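You operate a simulated robot arm through the tools that you are given. There is no shell and no other tool.

The job below is to be done with a simulated two-armed robot. You get a single attempt, and the scene is never put back.

## Task
Sand the glue spots off the pale strip, then let it up slowly by hand.
Fine: sanding block back, sliding knob drawn back, end knob turned off; it must not spring free; the other strip stays locked and is not sanded. What is to be rubbed or washed off counts as gone when no trace of it is left.

The check looks at the end state, three seconds after you hand in, the way a careful person would. Anything else that was tipped, shoved, dropped, spilled or broken makes it a failure.

## Robot
Two 7-joint arms with two-finger parallel grippers on one trunk that stands fixed in place. Base frame: the origin is at the foot of the trunk, x ahead of it, y to its left, z up; the work surface is at about z = 858. Lengths are in mm, angles in degrees, forces in N, time in s.
The left shoulder is at [70, 163, 1270], the right one opposite. With the tool pointing down near the work surface each hand reaches from about 360 to 880 mm from the base axis, measured 20 degrees to its own side. Payload 3.43 kg a hand.
The tool frame of a hand sits at the grasp point between the pads (the TCP): z along the fingers, y along the line on which they close. The tips reach 34 mm beyond it. The gripper opens to 128 mm. The fingers are 24 mm wide and 12 mm thick; the gripper's body (48 by 130 mm) begins 96 mm behind the TCP.
Orientation is that of the tool frame in the base frame, as a unit quaternion [x, y, z, w]. With the fingers straight down and closing along the base's y, the tool's x points along the base's -x, its y along +y and its z along -z.

## Interface
- The arms move only by the tool nudge_tool. It takes "left_series", "right_series" or both (then of equal length, played together; a hand with none holds still); each is a list of rows, each an object (a shift or turn left out is 0, a gripper value left out holds the last) with "jaw": the gripper command, from -1 (fully open) to 1 (shut), values between in proportion; "dp": the shift along the tool's x, y, z in mm, a list of three; "dr": the turn, a rotation vector about the tool's x, y, z in degrees, a list of three. In form: [{"jaw": jaw, "dp": [dx, dy, dz], "dr": [wx, wy, wz]}, ...]. A call has 1 to 20 rows; each row is the pose to reach, as a shift and turn from the pose commanded when the call began, along the tool's axes at that moment. Rows are played at 5 a second. More than 50 mm and 8.6 degrees between two rows, or a gripper value outside its range, and nothing of the call is played. Where a pose cannot be reached the arm comes as near as it can. A force on the tool above 40 N (or 10 N above the force at the start of the call, whichever is more), or a blocked arm, ends the call early, and 0.2 s more pass. The fingers move at their own pace (about 153 mm/s each) and stop on an object; they squeeze with about 35 N. The grip force told is the motor's: it shows also when the fingers shut on nothing. Time passes only in rows, and 0.2 s behind the last, so rows that repeat a pose let the fingers close. It gives the time, the measured TCP pose, the force on the tool (base axes), the opening and the grip force at its end, in the units of the frame above (readings bear some noise), with the torque about the TCP (base axes, N m) and any sound that the robot's microphone picked up.
- Cameras (640 x 400 px; columns grow to the right, rows downward): "scene" is now at [128, -41.4, 1498.6]; the picture's right is [-0.48, -0.88, 0.00], its down [-0.51, 0.28, -0.81] and it looks along [0.71, -0.39, -0.58] (base axes); focal length 339 px, centre (320, 200). "left" rides on the left gripper at [76, 11, -160] in its tool frame; the picture's right is [-0.15, 0.99, 0.00], its down [-0.88, -0.13, -0.46] and it looks along [-0.45, -0.07, 0.89] (tool axes); focal length 234 px, centre (320, 200). "right" rides on the right gripper at [76, -11, -160] in its tool frame; the picture's right is [0.15, 0.99, 0.00], its down [-0.88, 0.13, -0.46] and it looks along [-0.45, 0.07, 0.89] (tool axes); focal length 234 px, centre (320, 200).
- get_image(camera): a new picture of that camera. The clock stands still meanwhile.
- raise_lower(by): slides the trunk up (or, below 0, down) by that many mm; the arms and the scene camera ride with it, the base frame stays. It gives what a move gives, with no picture.
- head_to(pan, tilt): turns the head with the scene camera to pan (to the left, within 86 degrees either way) and tilt (down, from -29 to 69), counted from straight ahead of the robot. It gives what a move gives.
- probe_pixels(camera, pixels): there is no depth. For up to 12 entries [column, row, z] of the newest picture of that camera ("zoom" is the newest enlarged one), the place [x, y] in the base frame at which the ray of that pixel passes the height z, good to about 2 mm. The clock stands still meanwhile.
- zoom(camera, box): a new picture of the part [left, top, right, bottom] of that camera's present view, enlarged. The clock stands still meanwhile.
- job_done(): hands the job in; it is judged then, once.

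Open the grippers and draw the arms clear of the work before you hand the job in, unless the task says otherwise.

The tools are called after ">>>" as name(argument=value, ...) on one line, values as JSON. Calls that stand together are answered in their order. nudge_tool: Moves the arms, as the interface text tells. Its arguments: {"type":"object","properties":{"left_series":{"type":"array"},"right_series":{"type":"array"}},"required":[]} The other tools are called the same way: raise_lower (by) slides the trunk up or down; head_to (pan, tilt) turns the head that bears the scene camera; get_image (camera) takes a picture; probe_pixels (camera, pixels) gives the place at which the rays of pixels pass given heights; zoom (camera, box) takes an enlarged picture of a part of a camera's view; job_done () hands the job in.

At the start:

```text
time_s: 0.0
left_tool_pos: [589.5, -40.7, 1155.6]
left_ee_rot: [0.0, 1.0, 0.0, 0.0]
left_force: [0.0, 0.4, -0.9]
left_moment: [0.02, 0.01, -0.01]
left_opening: 128.3
left_finger_force: 0.0
right_tool_pos: [461.0, -572.3, 1178.5]
right_ee_rot: [0.0, 1.0, -0.001, 0.001]
right_force: [0.5, -0.7, 0.0]
right_moment: [0.01, 0.0, 0.0]
right_opening: 128.0
right_finger_force: 0.1
trunk travel left (down, up): [-750.0, 190.0]
head pan, tilt: [-28.4, 35.8]
```

scene: 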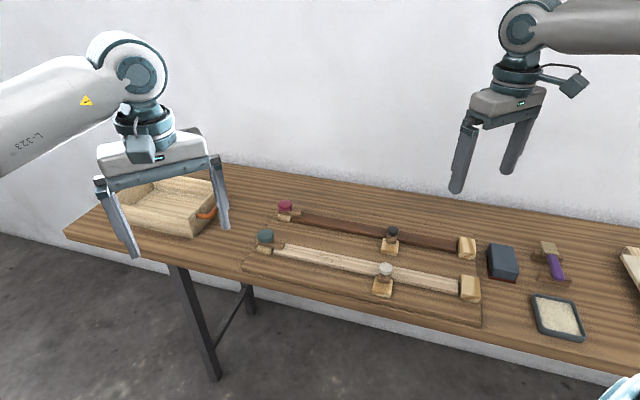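
right: 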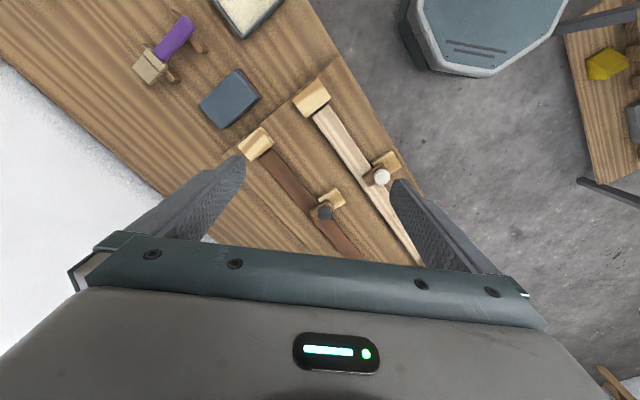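
left: 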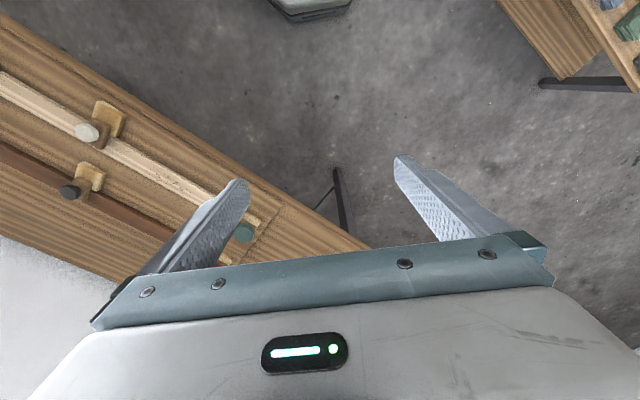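

The scene shows two strips on a board: pale one at about (370,265) and dark one behind it; I zoom on these to understand the fixtures.

>>> zoom(camera="scene", box=[230, 180, 390, 310])

>>> zoom(camera="scene", box=[360, 200, 520, 330])

>>> zoom(camera="scene", box=[470, 220, 640, 360])

```text
3.08 times, centred on (310, 245) of scene
```

zoom: 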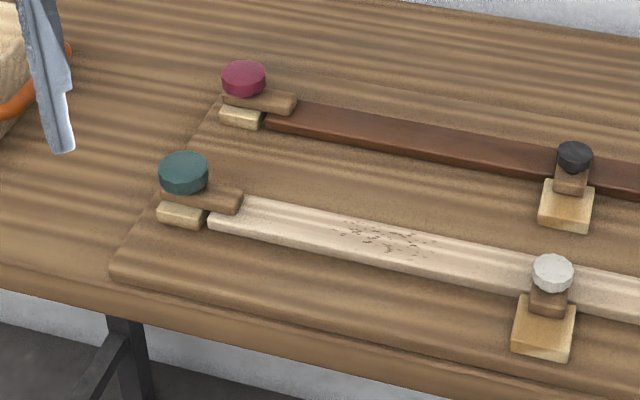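

```text
3.08 times, centred on (440, 265) of scene
```

zoom: 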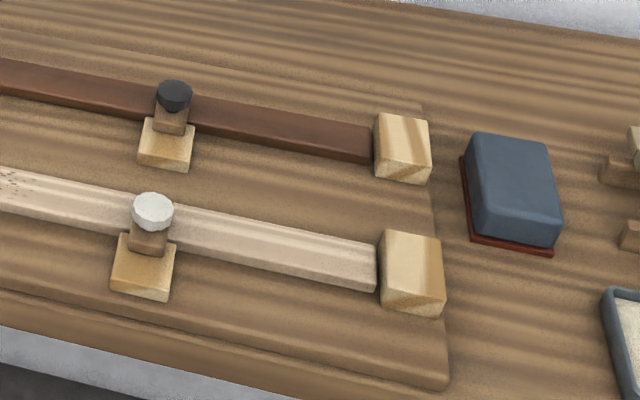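

```text
2.86 times, centred on (555, 290) of scene
```

zoom: 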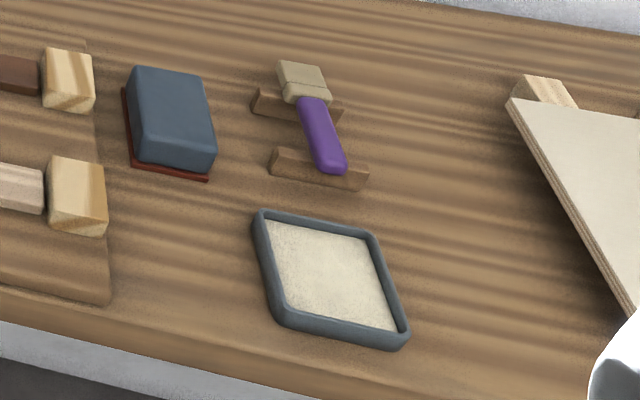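

I probe the main points: pale strip ends, knobs, the sanding block, tray and board edges, at estimated heights.

>>> get_image(camera="scene")

>>> probe_pixels(camera="scene", pixels=[[284, 249, 890], [458, 285, 890], [265, 236, 900], [385, 268, 910], [285, 205, 900], [392, 231, 910], [503, 257, 890], [558, 316, 865], [300, 218, 890], [456, 243, 890], [241, 265, 870], [480, 326, 870]])

```text
taken
```

scene: 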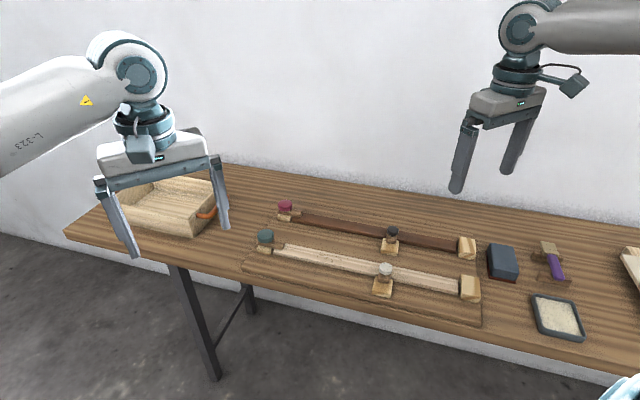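

```text
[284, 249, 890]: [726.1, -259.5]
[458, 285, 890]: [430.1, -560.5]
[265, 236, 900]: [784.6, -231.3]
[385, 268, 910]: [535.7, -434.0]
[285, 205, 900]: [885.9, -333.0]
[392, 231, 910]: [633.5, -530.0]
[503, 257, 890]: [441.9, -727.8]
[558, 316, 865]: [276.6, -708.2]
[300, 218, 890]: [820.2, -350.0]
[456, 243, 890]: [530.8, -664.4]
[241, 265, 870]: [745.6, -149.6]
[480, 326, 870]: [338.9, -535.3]
```

I zoom in tighter on the pale strip's end knob, sliding knob and the glue spots, as zoomed pictures appear to be rendered sharply.

>>> zoom(camera="scene", box=[250, 220, 314, 260])

>>> zoom(camera="scene", box=[300, 238, 364, 278])

>>> zoom(camera="scene", box=[356, 255, 420, 295])

>>> zoom(camera="scene", box=[420, 262, 500, 312])

>>> zoom(camera="scene", box=[470, 235, 550, 285])

>>> zoom(camera="right", box=[200, 60, 440, 210])

>>> zoom(camera="left", box=[0, 60, 300, 260])

```text
10.00 times, centred on (282, 240) of scene
```

zoom: 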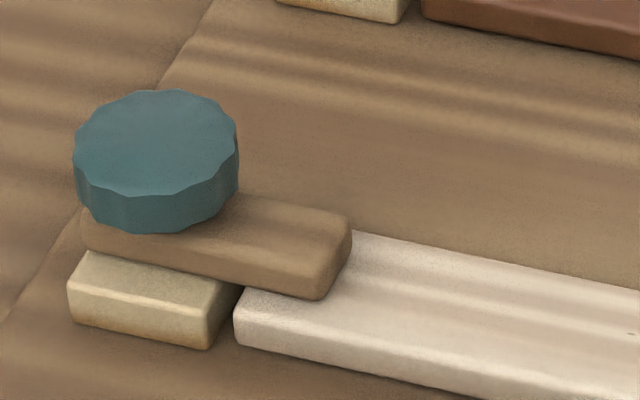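

```text
10.00 times, centred on (332, 258) of scene
```

zoom: 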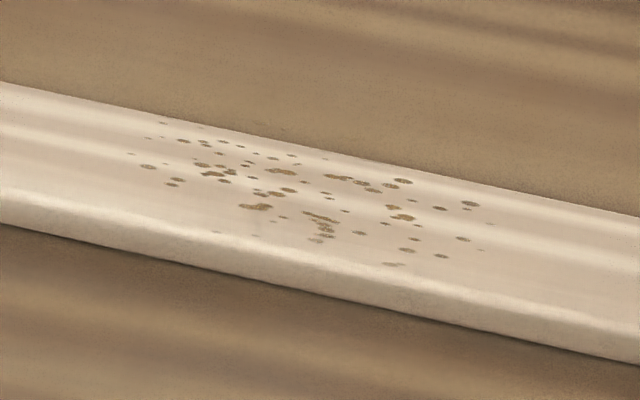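

```text
10.00 times, centred on (388, 275) of scene
```

zoom: 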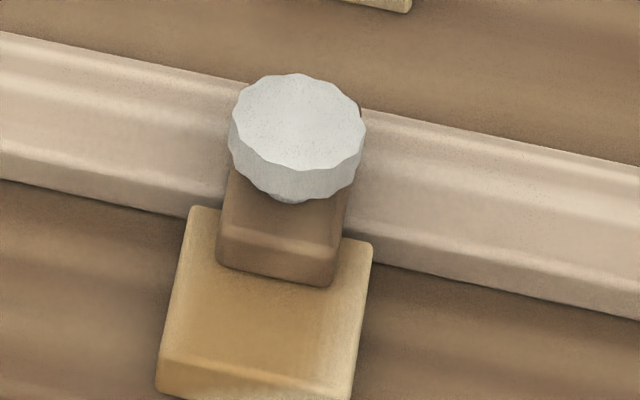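

```text
8.00 times, centred on (460, 287) of scene
```

zoom: 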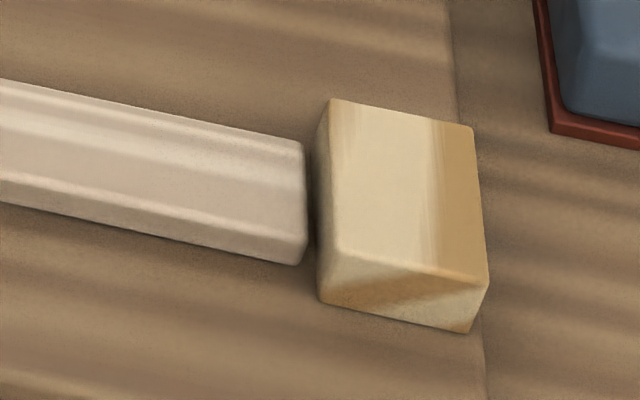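

```text
8.00 times, centred on (510, 260) of scene
```

zoom: 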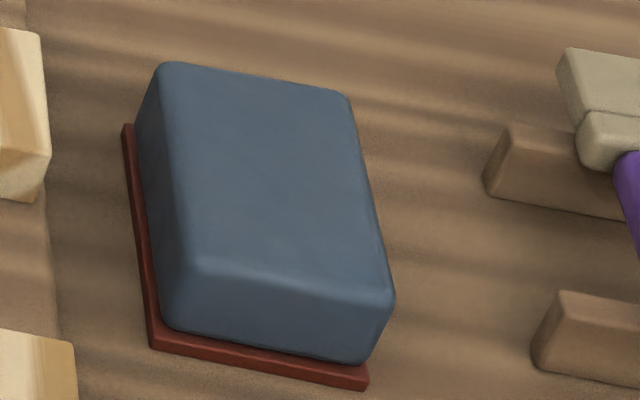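

```text
2.67 times, centred on (320, 135) of right
```

zoom: 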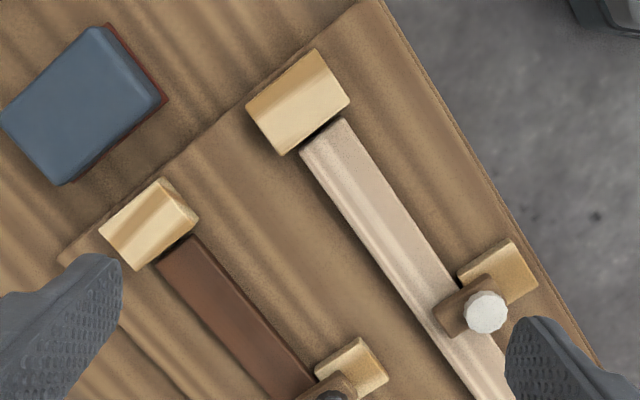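

```text
2.00 times, centred on (150, 160) of left
```

zoom: 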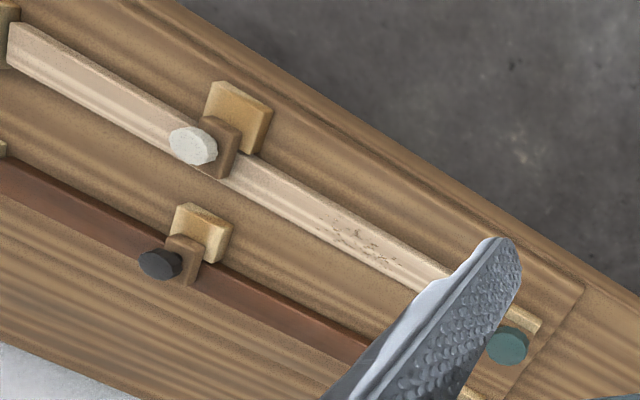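

I triangulate heights by probing the same features from the scene, right and left cameras: white knob top, strip corners, sanding block corners, spots.

>>> get_image(camera="right")

>>> get_image(camera="left")

>>> probe_pixels(camera="right", pixels=[[382.6, 176.2, 860], [382.6, 176.2, 920], [313, 118, 860], [313, 118, 900], [328.5, 105, 860], [328.5, 105, 900], [237, 70, 860], [237, 70, 910], [262, 98.5, 858], [224.5, 129, 858], [224.5, 129, 900], [238, 69, 858]])

>>> probe_pixels(camera="left", pixels=[[96.5, 132.5, 860], [96.5, 132.5, 920], [253, 231, 860], [253, 231, 920], [10, 71, 860], [10, 71, 900], [160, 170, 885], [200, 192, 885]])

>>> probe_pixels(camera="scene", pixels=[[385.8, 266.5, 860], [385.8, 266.5, 920], [265.7, 235, 860], [265.7, 235, 920], [457.8, 280, 860], [457.8, 280, 900], [312.8, 253.5, 885], [349, 262, 885], [332, 258, 885], [489, 278.5, 858], [516.3, 283.7, 858], [485.5, 251, 858]])

```text
taken
```

right: 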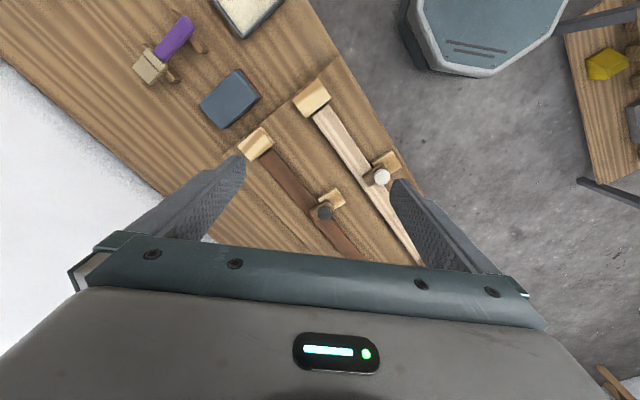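

```text
taken
```

left: 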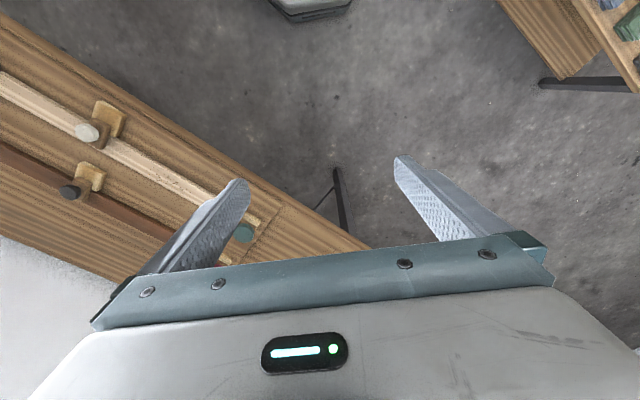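

```text
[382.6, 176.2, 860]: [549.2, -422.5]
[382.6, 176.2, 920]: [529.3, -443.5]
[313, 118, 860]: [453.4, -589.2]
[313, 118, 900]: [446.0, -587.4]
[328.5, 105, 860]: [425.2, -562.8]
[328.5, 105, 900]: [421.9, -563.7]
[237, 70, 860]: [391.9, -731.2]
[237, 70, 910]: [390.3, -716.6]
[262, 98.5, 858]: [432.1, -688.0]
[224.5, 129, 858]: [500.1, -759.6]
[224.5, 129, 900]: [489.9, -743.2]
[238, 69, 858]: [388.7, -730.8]
```

```text
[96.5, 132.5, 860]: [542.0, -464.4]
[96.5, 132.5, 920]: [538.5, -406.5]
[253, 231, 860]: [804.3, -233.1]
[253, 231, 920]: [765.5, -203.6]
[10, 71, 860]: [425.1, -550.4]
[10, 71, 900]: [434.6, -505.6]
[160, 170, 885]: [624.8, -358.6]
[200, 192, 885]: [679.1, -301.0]
```

```text
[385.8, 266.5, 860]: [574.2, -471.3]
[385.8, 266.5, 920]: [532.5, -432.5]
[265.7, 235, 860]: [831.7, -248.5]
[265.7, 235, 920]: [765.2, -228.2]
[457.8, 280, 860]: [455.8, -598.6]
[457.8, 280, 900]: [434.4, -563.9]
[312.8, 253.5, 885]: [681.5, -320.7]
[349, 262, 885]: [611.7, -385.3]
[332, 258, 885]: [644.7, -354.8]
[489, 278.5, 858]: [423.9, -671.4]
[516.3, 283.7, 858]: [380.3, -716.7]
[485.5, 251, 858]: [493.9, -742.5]
```

The left zoom was padded by 10 px, so I re-probe the left pixels correctly (white knob at (86.5,132.5), teal knob at (243.5,232)).

>>> probe_pixels(camera="left", pixels=[[86.5, 132.5, 860], [86.5, 132.5, 920], [243.5, 232.5, 860], [243.5, 232.5, 920], [150, 170, 885], [190, 192, 885]])

>>> zoom(camera="left", box=[180, 180, 308, 260])

>>> zoom(camera="left", box=[50, 90, 178, 170])

>>> zoom(camera="right", box=[340, 130, 436, 190])

>>> zoom(camera="right", box=[190, 60, 286, 120])

```text
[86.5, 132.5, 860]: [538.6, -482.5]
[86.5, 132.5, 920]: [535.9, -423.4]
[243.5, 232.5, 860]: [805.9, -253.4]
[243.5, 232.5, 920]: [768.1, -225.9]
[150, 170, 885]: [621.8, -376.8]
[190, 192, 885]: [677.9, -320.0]
```

```text
5.00 times, centred on (244, 220) of left
```

zoom: 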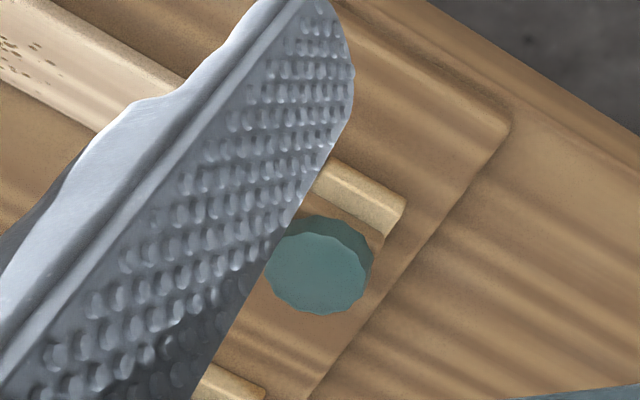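

```text
5.00 times, centred on (114, 130) of left
```

zoom: 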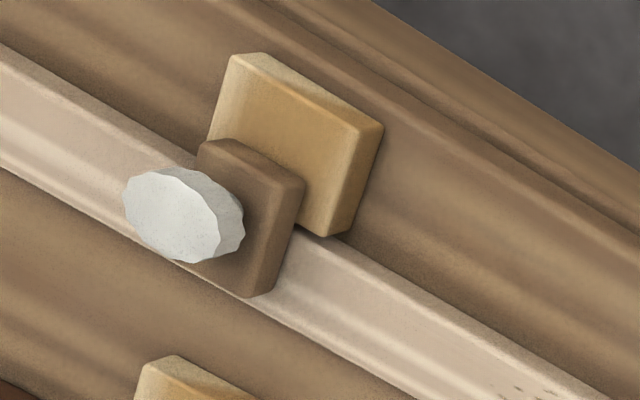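

```text
6.67 times, centred on (388, 160) of right
```

zoom: 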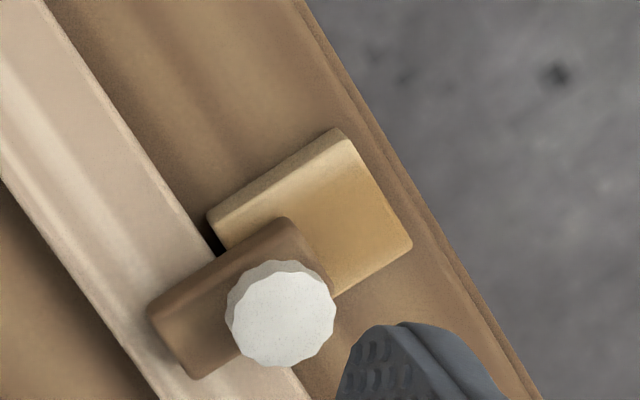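

```text
6.67 times, centred on (238, 90) of right
```

zoom: 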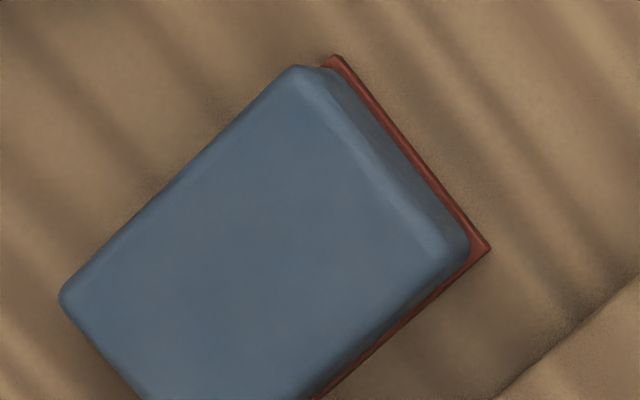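

The triangulated knobs sit at roughly white (536,-437, top≈911) and teal (772,-230, top≈913); the strip runs at 45° in the base plane. I turn the right hand 45° about vertical and bring it above the blue sanding block for a closer look.

>>> nudge_tool(right_series=[{"dp": [11, -12, 17], "dr": [0, 0, 5.6], "jaw": -1}, {"dp": [23, -24, 34], "dr": [0, 0, 11.2]}, {"dp": [34, -37, 52], "dr": [0, 0, 16.9]}, {"dp": [45, -49, 69], "dr": [0, 0, 22.5]}, {"dp": [57, -61, 86], "dr": [0, 0, 28.1]}, {"dp": [68, -73, 103], "dr": [0, 0, 33.7]}, {"dp": [80, -86, 121], "dr": [0, 0, 39.4]}, {"dp": [91, -98, 138], "dr": [0, 0, 45]}, {"dp": [91, -98, 138], "dr": [0, 0, 45]}])

>>> get_image(camera="right")

>>> get_image(camera="scene")

```text
time_s: 2.0
left_tool_pos: [590.2, -40.8, 1155.7]
left_ee_rot: [0.0, 1.0, 0.0, 0.0]
left_force: [-0.8, -0.3, 0.1]
left_moment: [0.03, -0.01, 0.0]
left_opening: 128.2
left_finger_force: 0.1
right_tool_pos: [369.7, -669.8, 1038.9]
right_ee_rot: [0.385, 0.923, 0.001, 0.0]
right_force: [0.1, -0.3, 0.1]
right_moment: [0.0, -0.01, 0.03]
right_opening: 128.1
right_finger_force: 0.0
trunk travel left (down, up): [-750.0, 190.0]
head pan, tilt: [-28.4, 35.8]
```

```text
taken
```

right: 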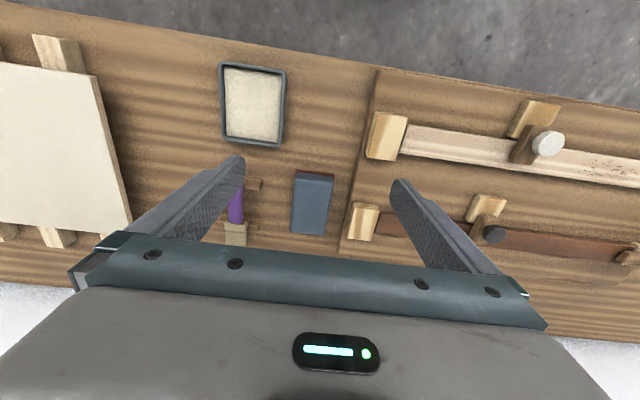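

```text
taken
```

scene: 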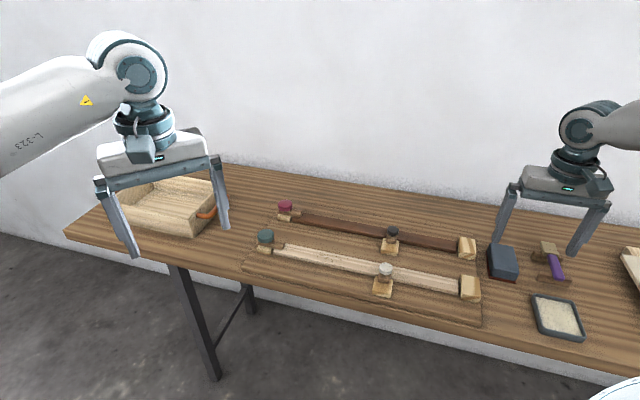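

The right camera is now aligned with the table; the block is at (313,203) and the strip along (430–640,140–170). I zoom and probe for measuring.

>>> zoom(camera="right", box=[256, 150, 384, 230])

>>> zoom(camera="right", box=[360, 60, 520, 160])

>>> zoom(camera="right", box=[480, 80, 640, 180])

>>> probe_pixels(camera="right", pixels=[[312, 203, 860], [312, 203, 900]])

```text
5.00 times, centred on (320, 190) of right
```

zoom: 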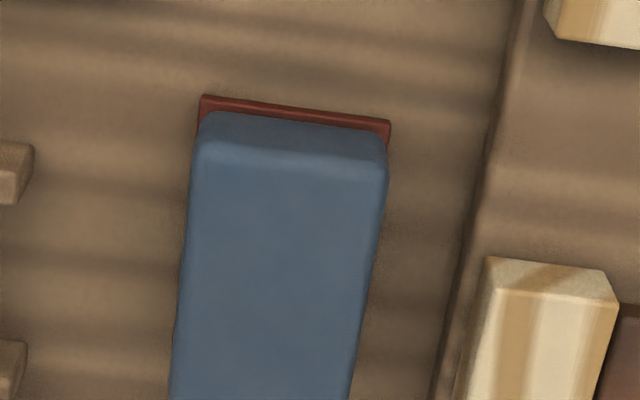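

```text
4.00 times, centred on (440, 110) of right
```

zoom: 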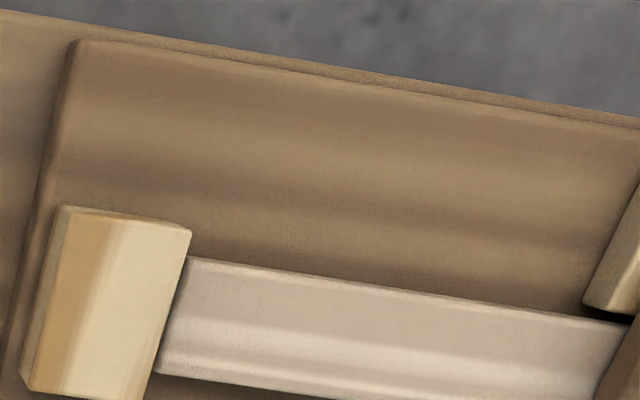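

```text
4.00 times, centred on (560, 130) of right
```

zoom: 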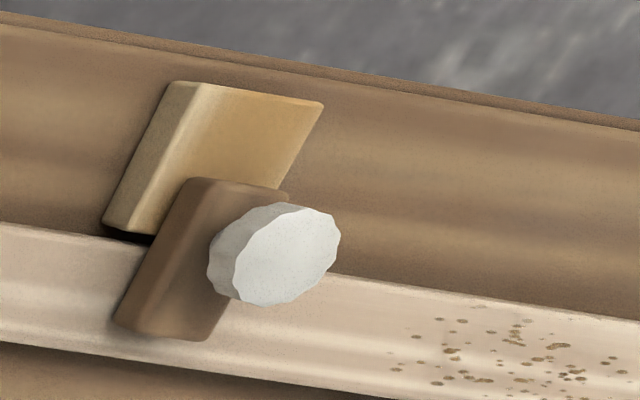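

```text
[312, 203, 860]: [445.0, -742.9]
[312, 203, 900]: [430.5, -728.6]
```

I probe the sanding block's red base corners (296,169) and (334,174), its top edge corners, and the front strip/board features.

>>> probe_pixels(camera="right", pixels=[[296, 169, 858], [334, 174.5, 858], [296, 169, 838], [334, 174.5, 838], [297, 180, 900], [333, 185, 900], [406.5, 124.5, 880], [399.5, 153, 880], [554, 143, 910], [554, 143, 880], [375, 71, 870], [360, 157, 870]])

>>> probe_pixels(camera="scene", pixels=[[489, 278.4, 858], [516, 283.1, 858], [485.3, 251, 858], [457.9, 279.9, 880], [457.5, 294.8, 880]])

>>> zoom(camera="scene", box=[470, 235, 550, 285])

```text
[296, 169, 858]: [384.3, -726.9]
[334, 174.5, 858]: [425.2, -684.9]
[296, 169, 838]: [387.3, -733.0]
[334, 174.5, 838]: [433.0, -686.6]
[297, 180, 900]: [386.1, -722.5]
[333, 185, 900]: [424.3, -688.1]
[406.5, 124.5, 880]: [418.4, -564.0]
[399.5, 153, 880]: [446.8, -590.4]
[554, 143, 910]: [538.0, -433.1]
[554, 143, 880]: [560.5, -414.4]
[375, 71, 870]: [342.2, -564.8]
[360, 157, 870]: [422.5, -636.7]
```

```text
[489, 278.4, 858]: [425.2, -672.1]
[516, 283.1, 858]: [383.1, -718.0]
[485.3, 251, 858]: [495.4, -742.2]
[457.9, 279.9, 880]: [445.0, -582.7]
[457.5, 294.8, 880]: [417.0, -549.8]
```

```text
8.00 times, centred on (510, 260) of scene
```

zoom: 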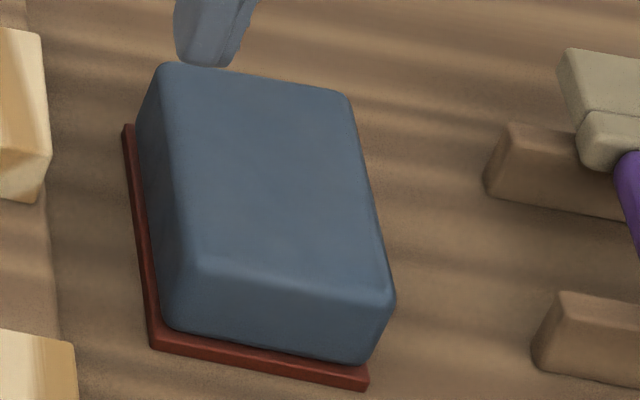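

The block's base spans about A(427,-685), B(385,-729) and is ~59 wide along the strip direction and ~99 long. I move the right hand over its centre at z≈990 and check.

>>> nudge_tool(right_series=[{"dp": [-25, 0, 0]}, {"dp": [-50, 1, 10]}, {"dp": [-75, 2, 20]}, {"dp": [-98, 2, 35]}, {"dp": [-98, 2, 49]}, {"dp": [-98, 2, 49]}])

>>> get_image(camera="right")

>>> zoom(camera="scene", box=[440, 170, 600, 270])

```text
time_s: 3.4
left_tool_pos: [590.4, -40.8, 1155.2]
left_ee_rot: [0.001, 1.0, 0.001, -0.001]
left_force: [-0.3, 0.1, -0.4]
left_moment: [0.01, -0.01, 0.01]
left_opening: 127.8
left_finger_force: 0.0
right_tool_pos: [439.1, -738.0, 990.1]
right_ee_rot: [0.382, 0.924, 0.001, 0.0]
right_force: [-0.3, 0.7, -0.7]
right_moment: [-0.01, -0.01, -0.01]
right_opening: 127.9
right_finger_force: 0.1
trunk travel left (down, up): [-750.0, 190.0]
head pan, tilt: [-28.4, 35.8]
```

```text
taken
```

right: 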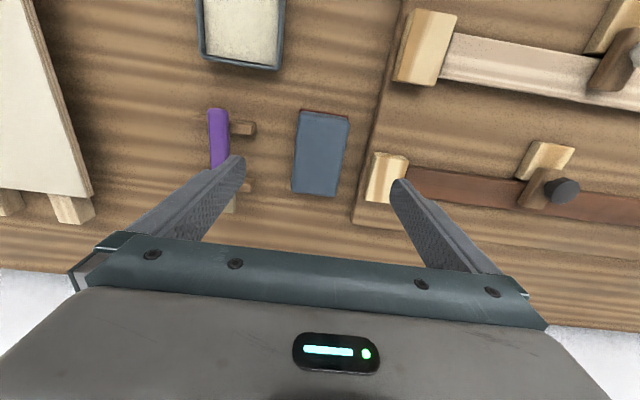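

```text
4.00 times, centred on (520, 220) of scene
```

zoom: 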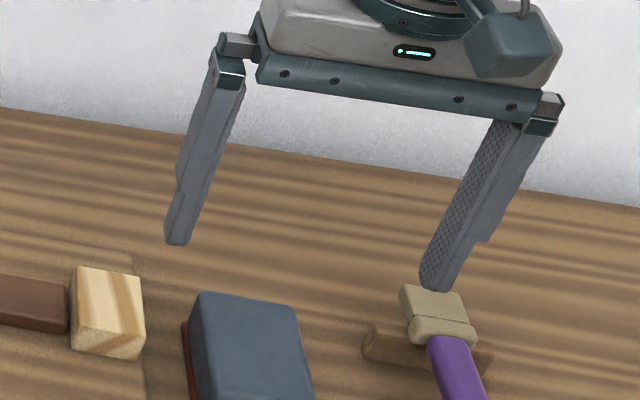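

The block sits between the brush rest (left) and the dark strip's anvil (right), so clearances matter. I zoom in and probe the block and its neighbours.

>>> zoom(camera="right", box=[200, 90, 440, 240])

>>> probe_pixels(camera="right", pixels=[[301, 110, 895], [348, 117, 895], [339, 196, 895], [292, 190, 895], [375, 152, 895], [367, 199, 895], [409, 160, 895], [402, 204, 895], [255, 123, 875], [254, 134, 875], [250, 182, 875], [372, 170, 870]])

```text
2.67 times, centred on (320, 165) of right
```

zoom: 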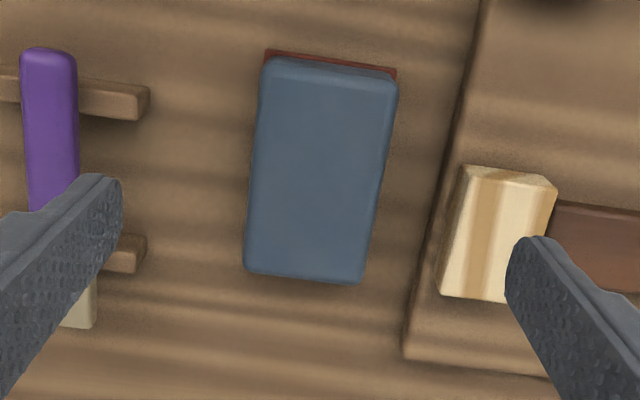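

```text
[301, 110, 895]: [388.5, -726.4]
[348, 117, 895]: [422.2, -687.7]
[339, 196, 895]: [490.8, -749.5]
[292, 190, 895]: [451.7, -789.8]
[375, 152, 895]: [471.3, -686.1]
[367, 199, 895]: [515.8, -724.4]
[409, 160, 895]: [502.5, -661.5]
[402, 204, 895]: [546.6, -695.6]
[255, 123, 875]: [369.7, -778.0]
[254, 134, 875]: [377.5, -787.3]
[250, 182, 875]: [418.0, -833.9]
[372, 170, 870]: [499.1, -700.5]
```

Block centre is at (438,-738) and blue body ~52×90, with ~36 mm gap to the anvil and ~50 mm to the brush rest. I set the opening to about 80 mm and descend to TCP z≈912 around the block.

>>> nudge_tool(right_series=[{"dp": [0, 0, 0], "jaw": -0.25}, {"dp": [0, 0, 15], "jaw": -0.25}, {"dp": [0, 0, 30]}, {"dp": [0, 0, 45]}, {"dp": [0, 0, 60]}, {"dp": [0, 0, 70]}, {"dp": [0, 0, 78]}, {"dp": [0, 0, 78]}])

>>> zoom(camera="right", box=[160, 40, 480, 240])

>>> zoom(camera="scene", box=[450, 200, 610, 300])

```text
time_s: 5.2
left_tool_pos: [590.7, -40.7, 1155.3]
left_ee_rot: [0.0, 1.0, -0.001, 0.0]
left_force: [-0.4, 0.3, 0.4]
left_moment: [0.01, -0.05, 0.01]
left_opening: 127.8
left_finger_force: 0.1
right_tool_pos: [440.3, -738.3, 912.3]
right_ee_rot: [0.382, 0.924, 0.0, 0.0]
right_force: [-0.3, -1.1, -0.1]
right_moment: [-0.04, 0.04, 0.0]
right_opening: 80.0
right_finger_force: 0.0
trunk travel left (down, up): [-750.0, 190.0]
head pan, tilt: [-28.4, 35.8]
```

```text
2.00 times, centred on (320, 140) of right
```

zoom: 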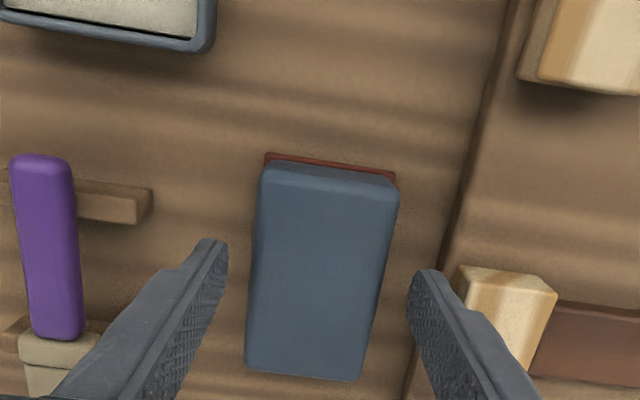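

```text
4.00 times, centred on (530, 250) of scene
```

zoom: 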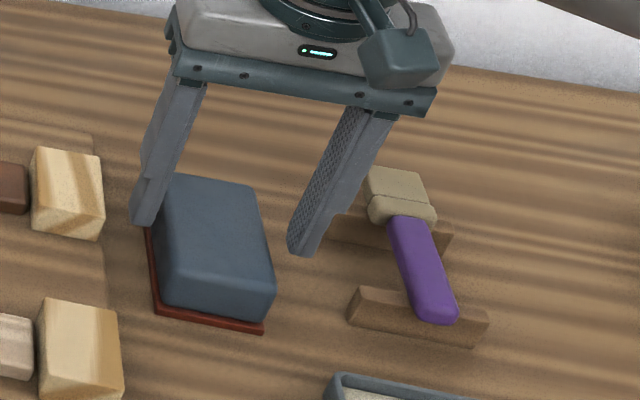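

The fingers straddle the block with free gaps both sides. I shift 2 mm along +y and descend in 1.5 mm steps to sense the table.

>>> nudge_tool(right_series=[{"dp": [0, 2, 2]}, {"dp": [0, 2, 4]}, {"dp": [0, 2, 6]}, {"dp": [0, 2, 8]}, {"dp": [0, 2, 10]}, {"dp": [0, 2, 12]}, {"dp": [0, 2, 14]}, {"dp": [0, 2, 14]}])

```text
time_s: 7.0
left_tool_pos: [590.5, -40.6, 1155.7]
left_ee_rot: [0.0, 1.0, 0.001, 0.0]
left_force: [-0.3, 0.6, 0.3]
left_moment: [0.01, 0.01, 0.01]
left_opening: 128.1
left_finger_force: 0.0
right_tool_pos: [442.2, -734.8, 899.9]
right_ee_rot: [0.382, 0.924, 0.001, 0.001]
right_force: [0.2, -0.1, 0.2]
right_moment: [0.03, -0.02, -0.02]
right_opening: 80.0
right_finger_force: 0.0
trunk travel left (down, up): [-750.0, 190.0]
head pan, tilt: [-28.4, 35.8]
```

No contact at TCP z≈899. I continue down in 1 mm steps watching the force.

>>> nudge_tool(right_series=[{"dp": [0, 0, 1]}, {"dp": [0, 0, 2]}, {"dp": [0, 0, 3]}, {"dp": [0, 0, 4]}, {"dp": [0, 0, 5]}, {"dp": [0, 0, 6]}, {"dp": [0, 0, 7]}, {"dp": [0, 0, 7]}])

```text
time_s: 8.8
left_tool_pos: [590.1, -40.6, 1155.1]
left_ee_rot: [0.0, 1.0, 0.0, 0.0]
left_force: [0.4, 0.9, -0.9]
left_moment: [0.02, 0.05, 0.03]
left_opening: 128.1
left_finger_force: 0.1
right_tool_pos: [441.5, -736.5, 890.4]
right_ee_rot: [0.383, 0.924, -0.001, 0.001]
right_force: [0.2, -0.3, 0.9]
right_moment: [-0.02, -0.01, 0.01]
right_opening: 79.9
right_finger_force: 0.0
trunk travel left (down, up): [-750.0, 190.0]
head pan, tilt: [-28.4, 35.8]
```

Still essentially free at 890.4 (Fz 0.9). I continue a few more millimetres.

>>> nudge_tool(right_series=[{"dp": [0, 0, 1]}, {"dp": [0, 0, 2]}, {"dp": [0, 0, 3]}, {"dp": [0, 0, 4]}, {"dp": [0, 0, 4]}])

```text
time_s: 10.0
left_tool_pos: [589.8, -40.6, 1156.4]
left_ee_rot: [0.0, 1.0, 0.0, 0.001]
left_force: [0.0, -0.1, -0.4]
left_moment: [-0.01, -0.01, 0.03]
left_opening: 128.1
left_finger_force: 0.1
right_tool_pos: [442.8, -736.7, 888.7]
right_ee_rot: [0.383, 0.924, 0.0, 0.0]
right_force: [0.8, 0.6, -0.2]
right_moment: [0.01, 0.03, 0.04]
right_opening: 80.3
right_finger_force: 0.1
trunk travel left (down, up): [-750.0, 190.0]
head pan, tilt: [-28.4, 35.8]
```

No contact at ~887, so the table lies lower than 853. I continue in 1 mm steps.

>>> nudge_tool(right_series=[{"dp": [0, 0, 1]}, {"dp": [0, 0, 2]}, {"dp": [0, 0, 3]}, {"dp": [0, 0, 4]}, {"dp": [0, 0, 5]}, {"dp": [0, 0, 6]}, {"dp": [0, 0, 6]}])

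>>> zoom(camera="scene", box=[470, 220, 566, 280])

```text
time_s: 11.6
left_tool_pos: [590.2, -40.4, 1154.9]
left_ee_rot: [0.0, 1.0, 0.001, 0.0]
left_force: [-0.2, 0.4, 0.6]
left_moment: [-0.01, -0.05, 0.02]
left_opening: 128.1
left_finger_force: 0.0
right_tool_pos: [441.6, -735.9, 882.0]
right_ee_rot: [0.382, 0.924, 0.0, 0.001]
right_force: [-0.5, -0.2, -0.3]
right_moment: [0.0, 0.0, 0.02]
right_opening: 79.9
right_finger_force: 0.1
trunk travel left (down, up): [-750.0, 190.0]
head pan, tilt: [-28.4, 35.8]
```

```text
6.67 times, centred on (518, 250) of scene
```

zoom: 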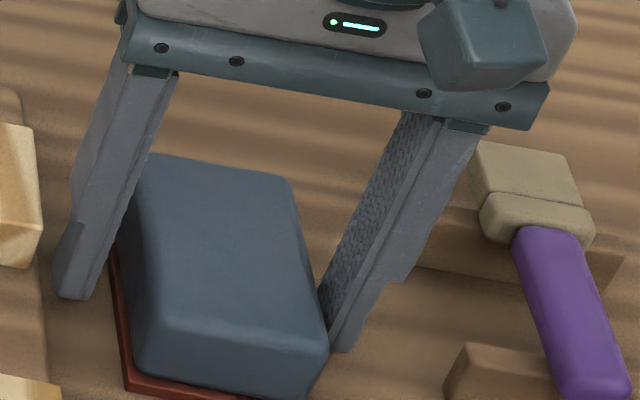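

The tips look close to the table now; a few more 1 mm steps to find it.

>>> nudge_tool(right_series=[{"dp": [0, 0, 1]}, {"dp": [0, 0, 2]}, {"dp": [0, 0, 3]}, {"dp": [0, 0, 4]}, {"dp": [0, 0, 5]}, {"dp": [0, 0, 5]}])

>>> zoom(camera="scene", box=[470, 220, 566, 280])

```text
time_s: 13.0
left_tool_pos: [590.7, -39.7, 1156.0]
left_ee_rot: [-0.001, 1.0, 0.0, 0.0]
left_force: [-0.1, 0.6, 0.9]
left_moment: [-0.01, 0.02, 0.01]
left_opening: 128.1
left_finger_force: 0.0
right_tool_pos: [441.9, -736.8, 877.0]
right_ee_rot: [0.383, 0.924, 0.0, 0.0]
right_force: [0.1, 0.1, 0.4]
right_moment: [-0.02, -0.05, -0.01]
right_opening: 79.8
right_finger_force: 0.1
trunk travel left (down, up): [-750.0, 190.0]
head pan, tilt: [-28.4, 35.8]
```

```text
6.67 times, centred on (518, 250) of scene
```

zoom: 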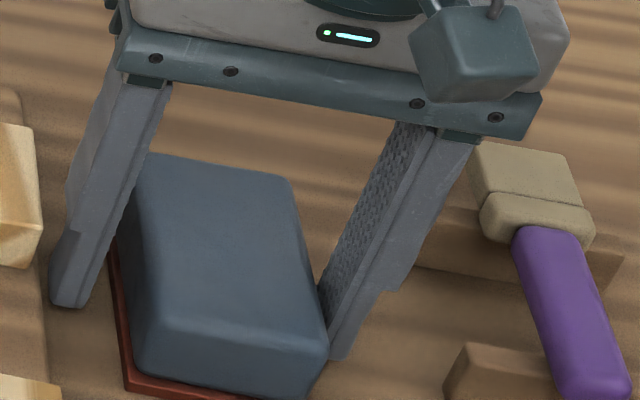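

Still free with tips at 843. I keep going with 1 mm steps.

>>> nudge_tool(right_series=[{"dp": [0, 0, 1]}, {"dp": [0, 0, 2]}, {"dp": [0, 0, 3]}, {"dp": [0, 0, 4]}, {"dp": [0, 0, 5]}, {"dp": [0, 0, 5]}])

```text
time_s: 14.4
left_tool_pos: [589.9, -39.3, 1155.7]
left_ee_rot: [0.0, 1.0, -0.001, 0.001]
left_force: [-0.3, 0.5, 0.3]
left_moment: [0.0, -0.03, 0.03]
left_opening: 127.7
left_finger_force: 0.2
right_tool_pos: [441.0, -735.1, 872.6]
right_ee_rot: [0.382, 0.924, 0.0, 0.002]
right_force: [-0.6, -0.7, 14.4]
right_moment: [0.16, 0.04, 0.03]
right_opening: 80.0
right_finger_force: 0.0
trunk travel left (down, up): [-750.0, 190.0]
head pan, tilt: [-28.4, 35.8]
```

Contact: Fz 14.4 N at TCP z≈872.6, so the table is effectively at ~839 in tip terms. I rise 12 mm, then close on the block.

>>> nudge_tool(right_series=[{"dp": [0, 0, -6]}, {"dp": [0, 0, -13]}, {"dp": [0, 0, -13]}, {"dp": [0, 0, -13], "jaw": 0.1}, {"dp": [0, 0, -13], "jaw": 0.2}, {"dp": [0, 0, -13], "jaw": 1}, {"dp": [0, 0, -13], "jaw": 1}, {"dp": [0, 0, -13], "jaw": 1}, {"dp": [0, 0, -13], "jaw": 1}])

>>> zoom(camera="right", box=[160, 40, 480, 240])

>>> zoom(camera="scene", box=[470, 220, 566, 280])

```text
time_s: 16.4
left_tool_pos: [591.2, -40.7, 1155.1]
left_ee_rot: [0.0, 1.0, 0.0, 0.0]
left_force: [1.2, -0.8, 0.4]
left_moment: [-0.03, 0.03, 0.01]
left_opening: 128.0
left_finger_force: 0.1
right_tool_pos: [441.8, -735.8, 885.5]
right_ee_rot: [0.383, 0.924, -0.001, 0.0]
right_force: [0.3, -0.1, 1.1]
right_moment: [0.07, 0.06, -0.04]
right_opening: 59.2
right_finger_force: 34.6
trunk travel left (down, up): [-750.0, 190.0]
head pan, tilt: [-28.4, 35.8]
```

```text
2.00 times, centred on (320, 140) of right
```

zoom: 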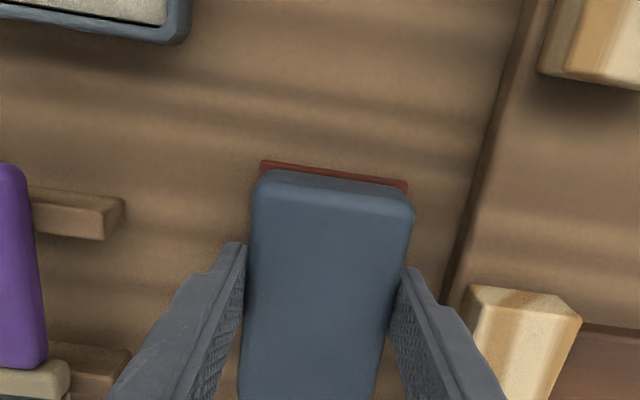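

```text
6.67 times, centred on (518, 250) of scene
```

zoom: 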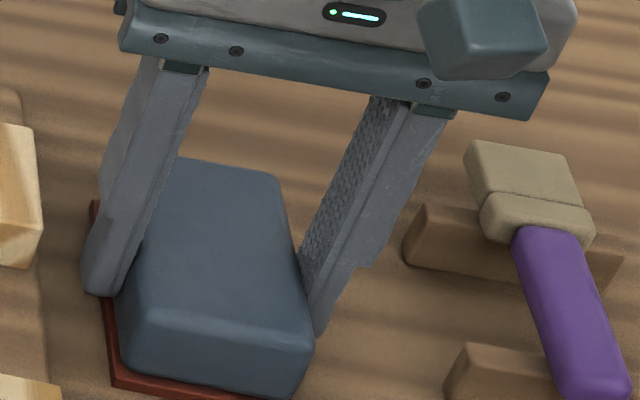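

The block is gripped (opening 59.2, 34.6 N). I lift it 130 mm straight up and check it hangs level.

>>> nudge_tool(right_series=[{"dp": [0, 0, -5], "jaw": 1}, {"dp": [0, 0, -20]}, {"dp": [0, 0, -45]}, {"dp": [0, 0, -75]}, {"dp": [0, 0, -105]}, {"dp": [0, 0, -130]}, {"dp": [0, 0, -130]}])

>>> get_image(camera="scene")

>>> get_image(camera="right")

```text
time_s: 18.0
left_tool_pos: [590.5, -41.7, 1156.5]
left_ee_rot: [0.0, 1.0, 0.0, 0.0]
left_force: [1.0, -0.7, -0.4]
left_moment: [-0.02, 0.02, 0.02]
left_opening: 127.9
left_finger_force: 0.1
right_tool_pos: [441.1, -735.9, 1015.3]
right_ee_rot: [0.382, 0.924, 0.0, 0.001]
right_force: [-0.1, -0.3, -0.5]
right_moment: [0.0, 0.01, 0.01]
right_opening: 0.0
right_finger_force: 32.8
trunk travel left (down, up): [-750.0, 190.0]
head pan, tilt: [-28.4, 35.8]
```

```text
taken
```

scene: 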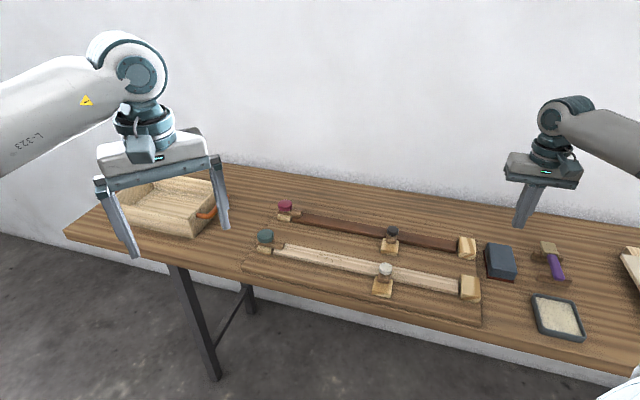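

```text
taken
```

right: 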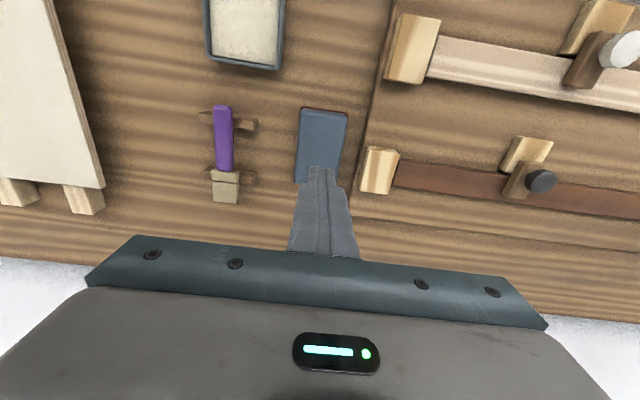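

The fingers shut to 0: the block slipped and is still on the table at (500,262). I zoom in to see its state and shape.

>>> zoom(camera="scene", box=[470, 235, 534, 275])

>>> zoom(camera="right", box=[270, 90, 398, 170])

>>> probe_pixels(camera="right", pixels=[[302, 107, 880], [348, 113, 880], [302, 107, 845], [348, 113, 845]])

```text
10.00 times, centred on (502, 255) of scene
```

zoom: 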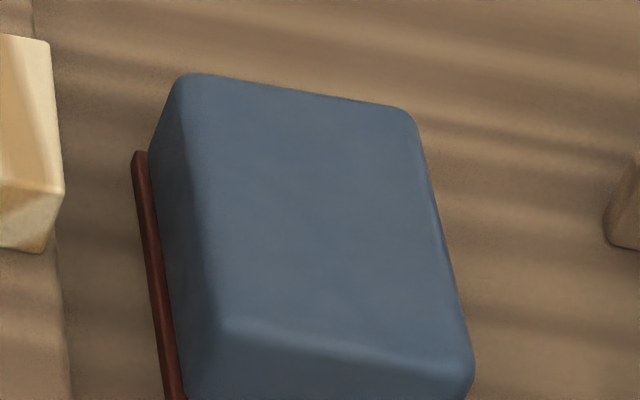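

```text
5.00 times, centred on (334, 130) of right
```

zoom: 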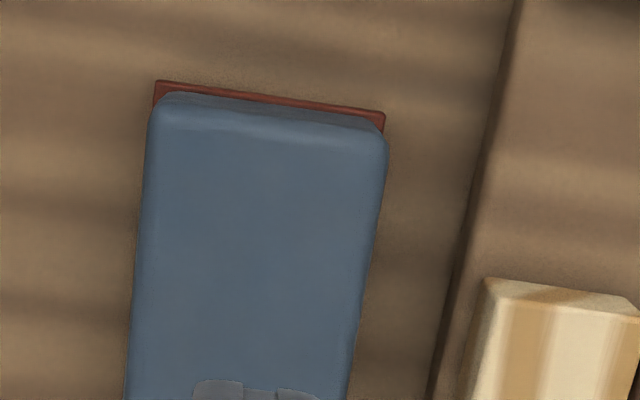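

```text
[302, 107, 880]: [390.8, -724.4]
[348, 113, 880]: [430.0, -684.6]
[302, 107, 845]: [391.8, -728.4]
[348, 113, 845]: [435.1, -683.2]
```

The block stands unharmed. I reopen to 80 mm and go down again deeper (tips ~6 mm above table), then grip and lift slowly while watching force.

>>> nudge_tool(right_series=[{"dp": [0, 0, 0], "jaw": -0.25}, {"dp": [-1, 0, 15], "jaw": -0.25}, {"dp": [-3, 0, 45]}, {"dp": [-3, 0, 75]}, {"dp": [-3, 0, 100]}, {"dp": [-3, 0, 115]}, {"dp": [-3, 0, 125]}, {"dp": [-3, 0, 132]}, {"dp": [-3, 0, 135.5]}, {"dp": [-3, 0, 135.5]}])

>>> zoom(camera="right", box=[160, 40, 480, 240])

>>> zoom(camera="scene", box=[470, 220, 566, 280])

```text
time_s: 20.2
left_tool_pos: [589.7, -39.1, 1156.6]
left_ee_rot: [0.0, 1.0, 0.0, 0.0]
left_force: [0.3, -0.6, 0.6]
left_moment: [0.02, 0.01, 0.02]
left_opening: 128.1
left_finger_force: 0.0
right_tool_pos: [444.3, -739.0, 879.5]
right_ee_rot: [0.383, 0.924, 0.001, 0.0]
right_force: [-0.3, 0.2, 0.3]
right_moment: [0.0, 0.0, 0.0]
right_opening: 79.7
right_finger_force: 0.1
trunk travel left (down, up): [-750.0, 190.0]
head pan, tilt: [-28.4, 35.8]
```

```text
2.00 times, centred on (320, 140) of right
```

zoom: 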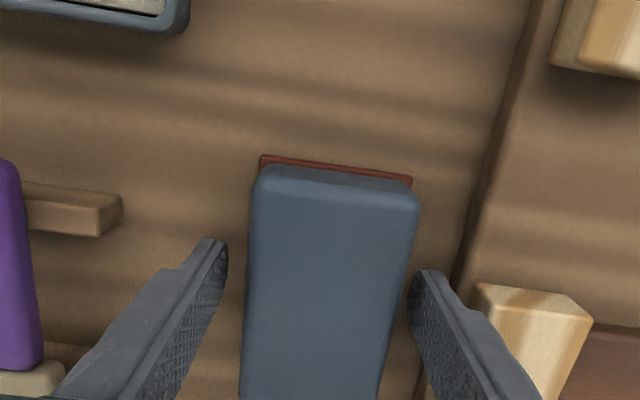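

```text
6.67 times, centred on (518, 250) of scene
```

zoom: 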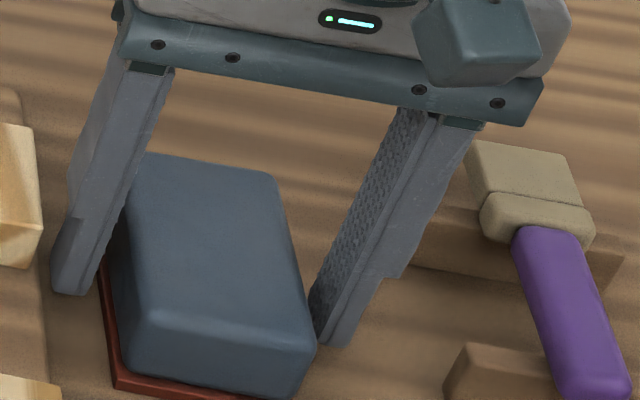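

Block is between the fingers. I close fully, hold, then lift 1 mm per row for 6 mm to see whether it comes along.

>>> nudge_tool(right_series=[{"jaw": 0}, {"jaw": 0.05}, {"jaw": 0.1}, {"jaw": 0.2}, {"jaw": 1}, {"jaw": 1}, {"jaw": 1}, {"jaw": 1}])

>>> zoom(camera="right", box=[160, 40, 480, 240])

>>> zoom(camera="scene", box=[470, 220, 566, 280])

```text
time_s: 22.0
left_tool_pos: [590.9, -40.2, 1155.2]
left_ee_rot: [-0.001, 1.0, 0.0, 0.0]
left_force: [0.3, 0.5, 0.3]
left_moment: [-0.03, 0.01, -0.03]
left_opening: 127.9
left_finger_force: 0.0
right_tool_pos: [444.9, -738.9, 881.2]
right_ee_rot: [0.383, 0.924, 0.0, 0.0]
right_force: [1.1, -1.5, 5.2]
right_moment: [0.32, 0.04, -0.07]
right_opening: 59.4
right_finger_force: 35.3
trunk travel left (down, up): [-750.0, 190.0]
head pan, tilt: [-28.4, 35.8]
```

```text
2.00 times, centred on (320, 140) of right
```

zoom: 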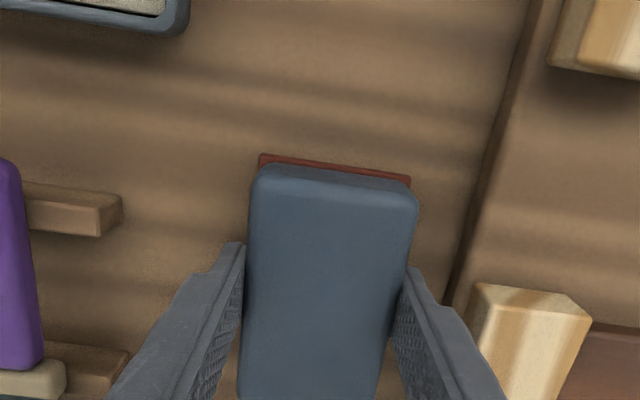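

```text
6.67 times, centred on (518, 250) of scene
```

zoom: 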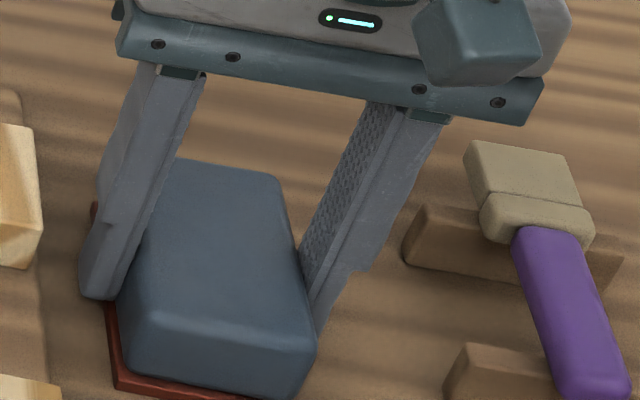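

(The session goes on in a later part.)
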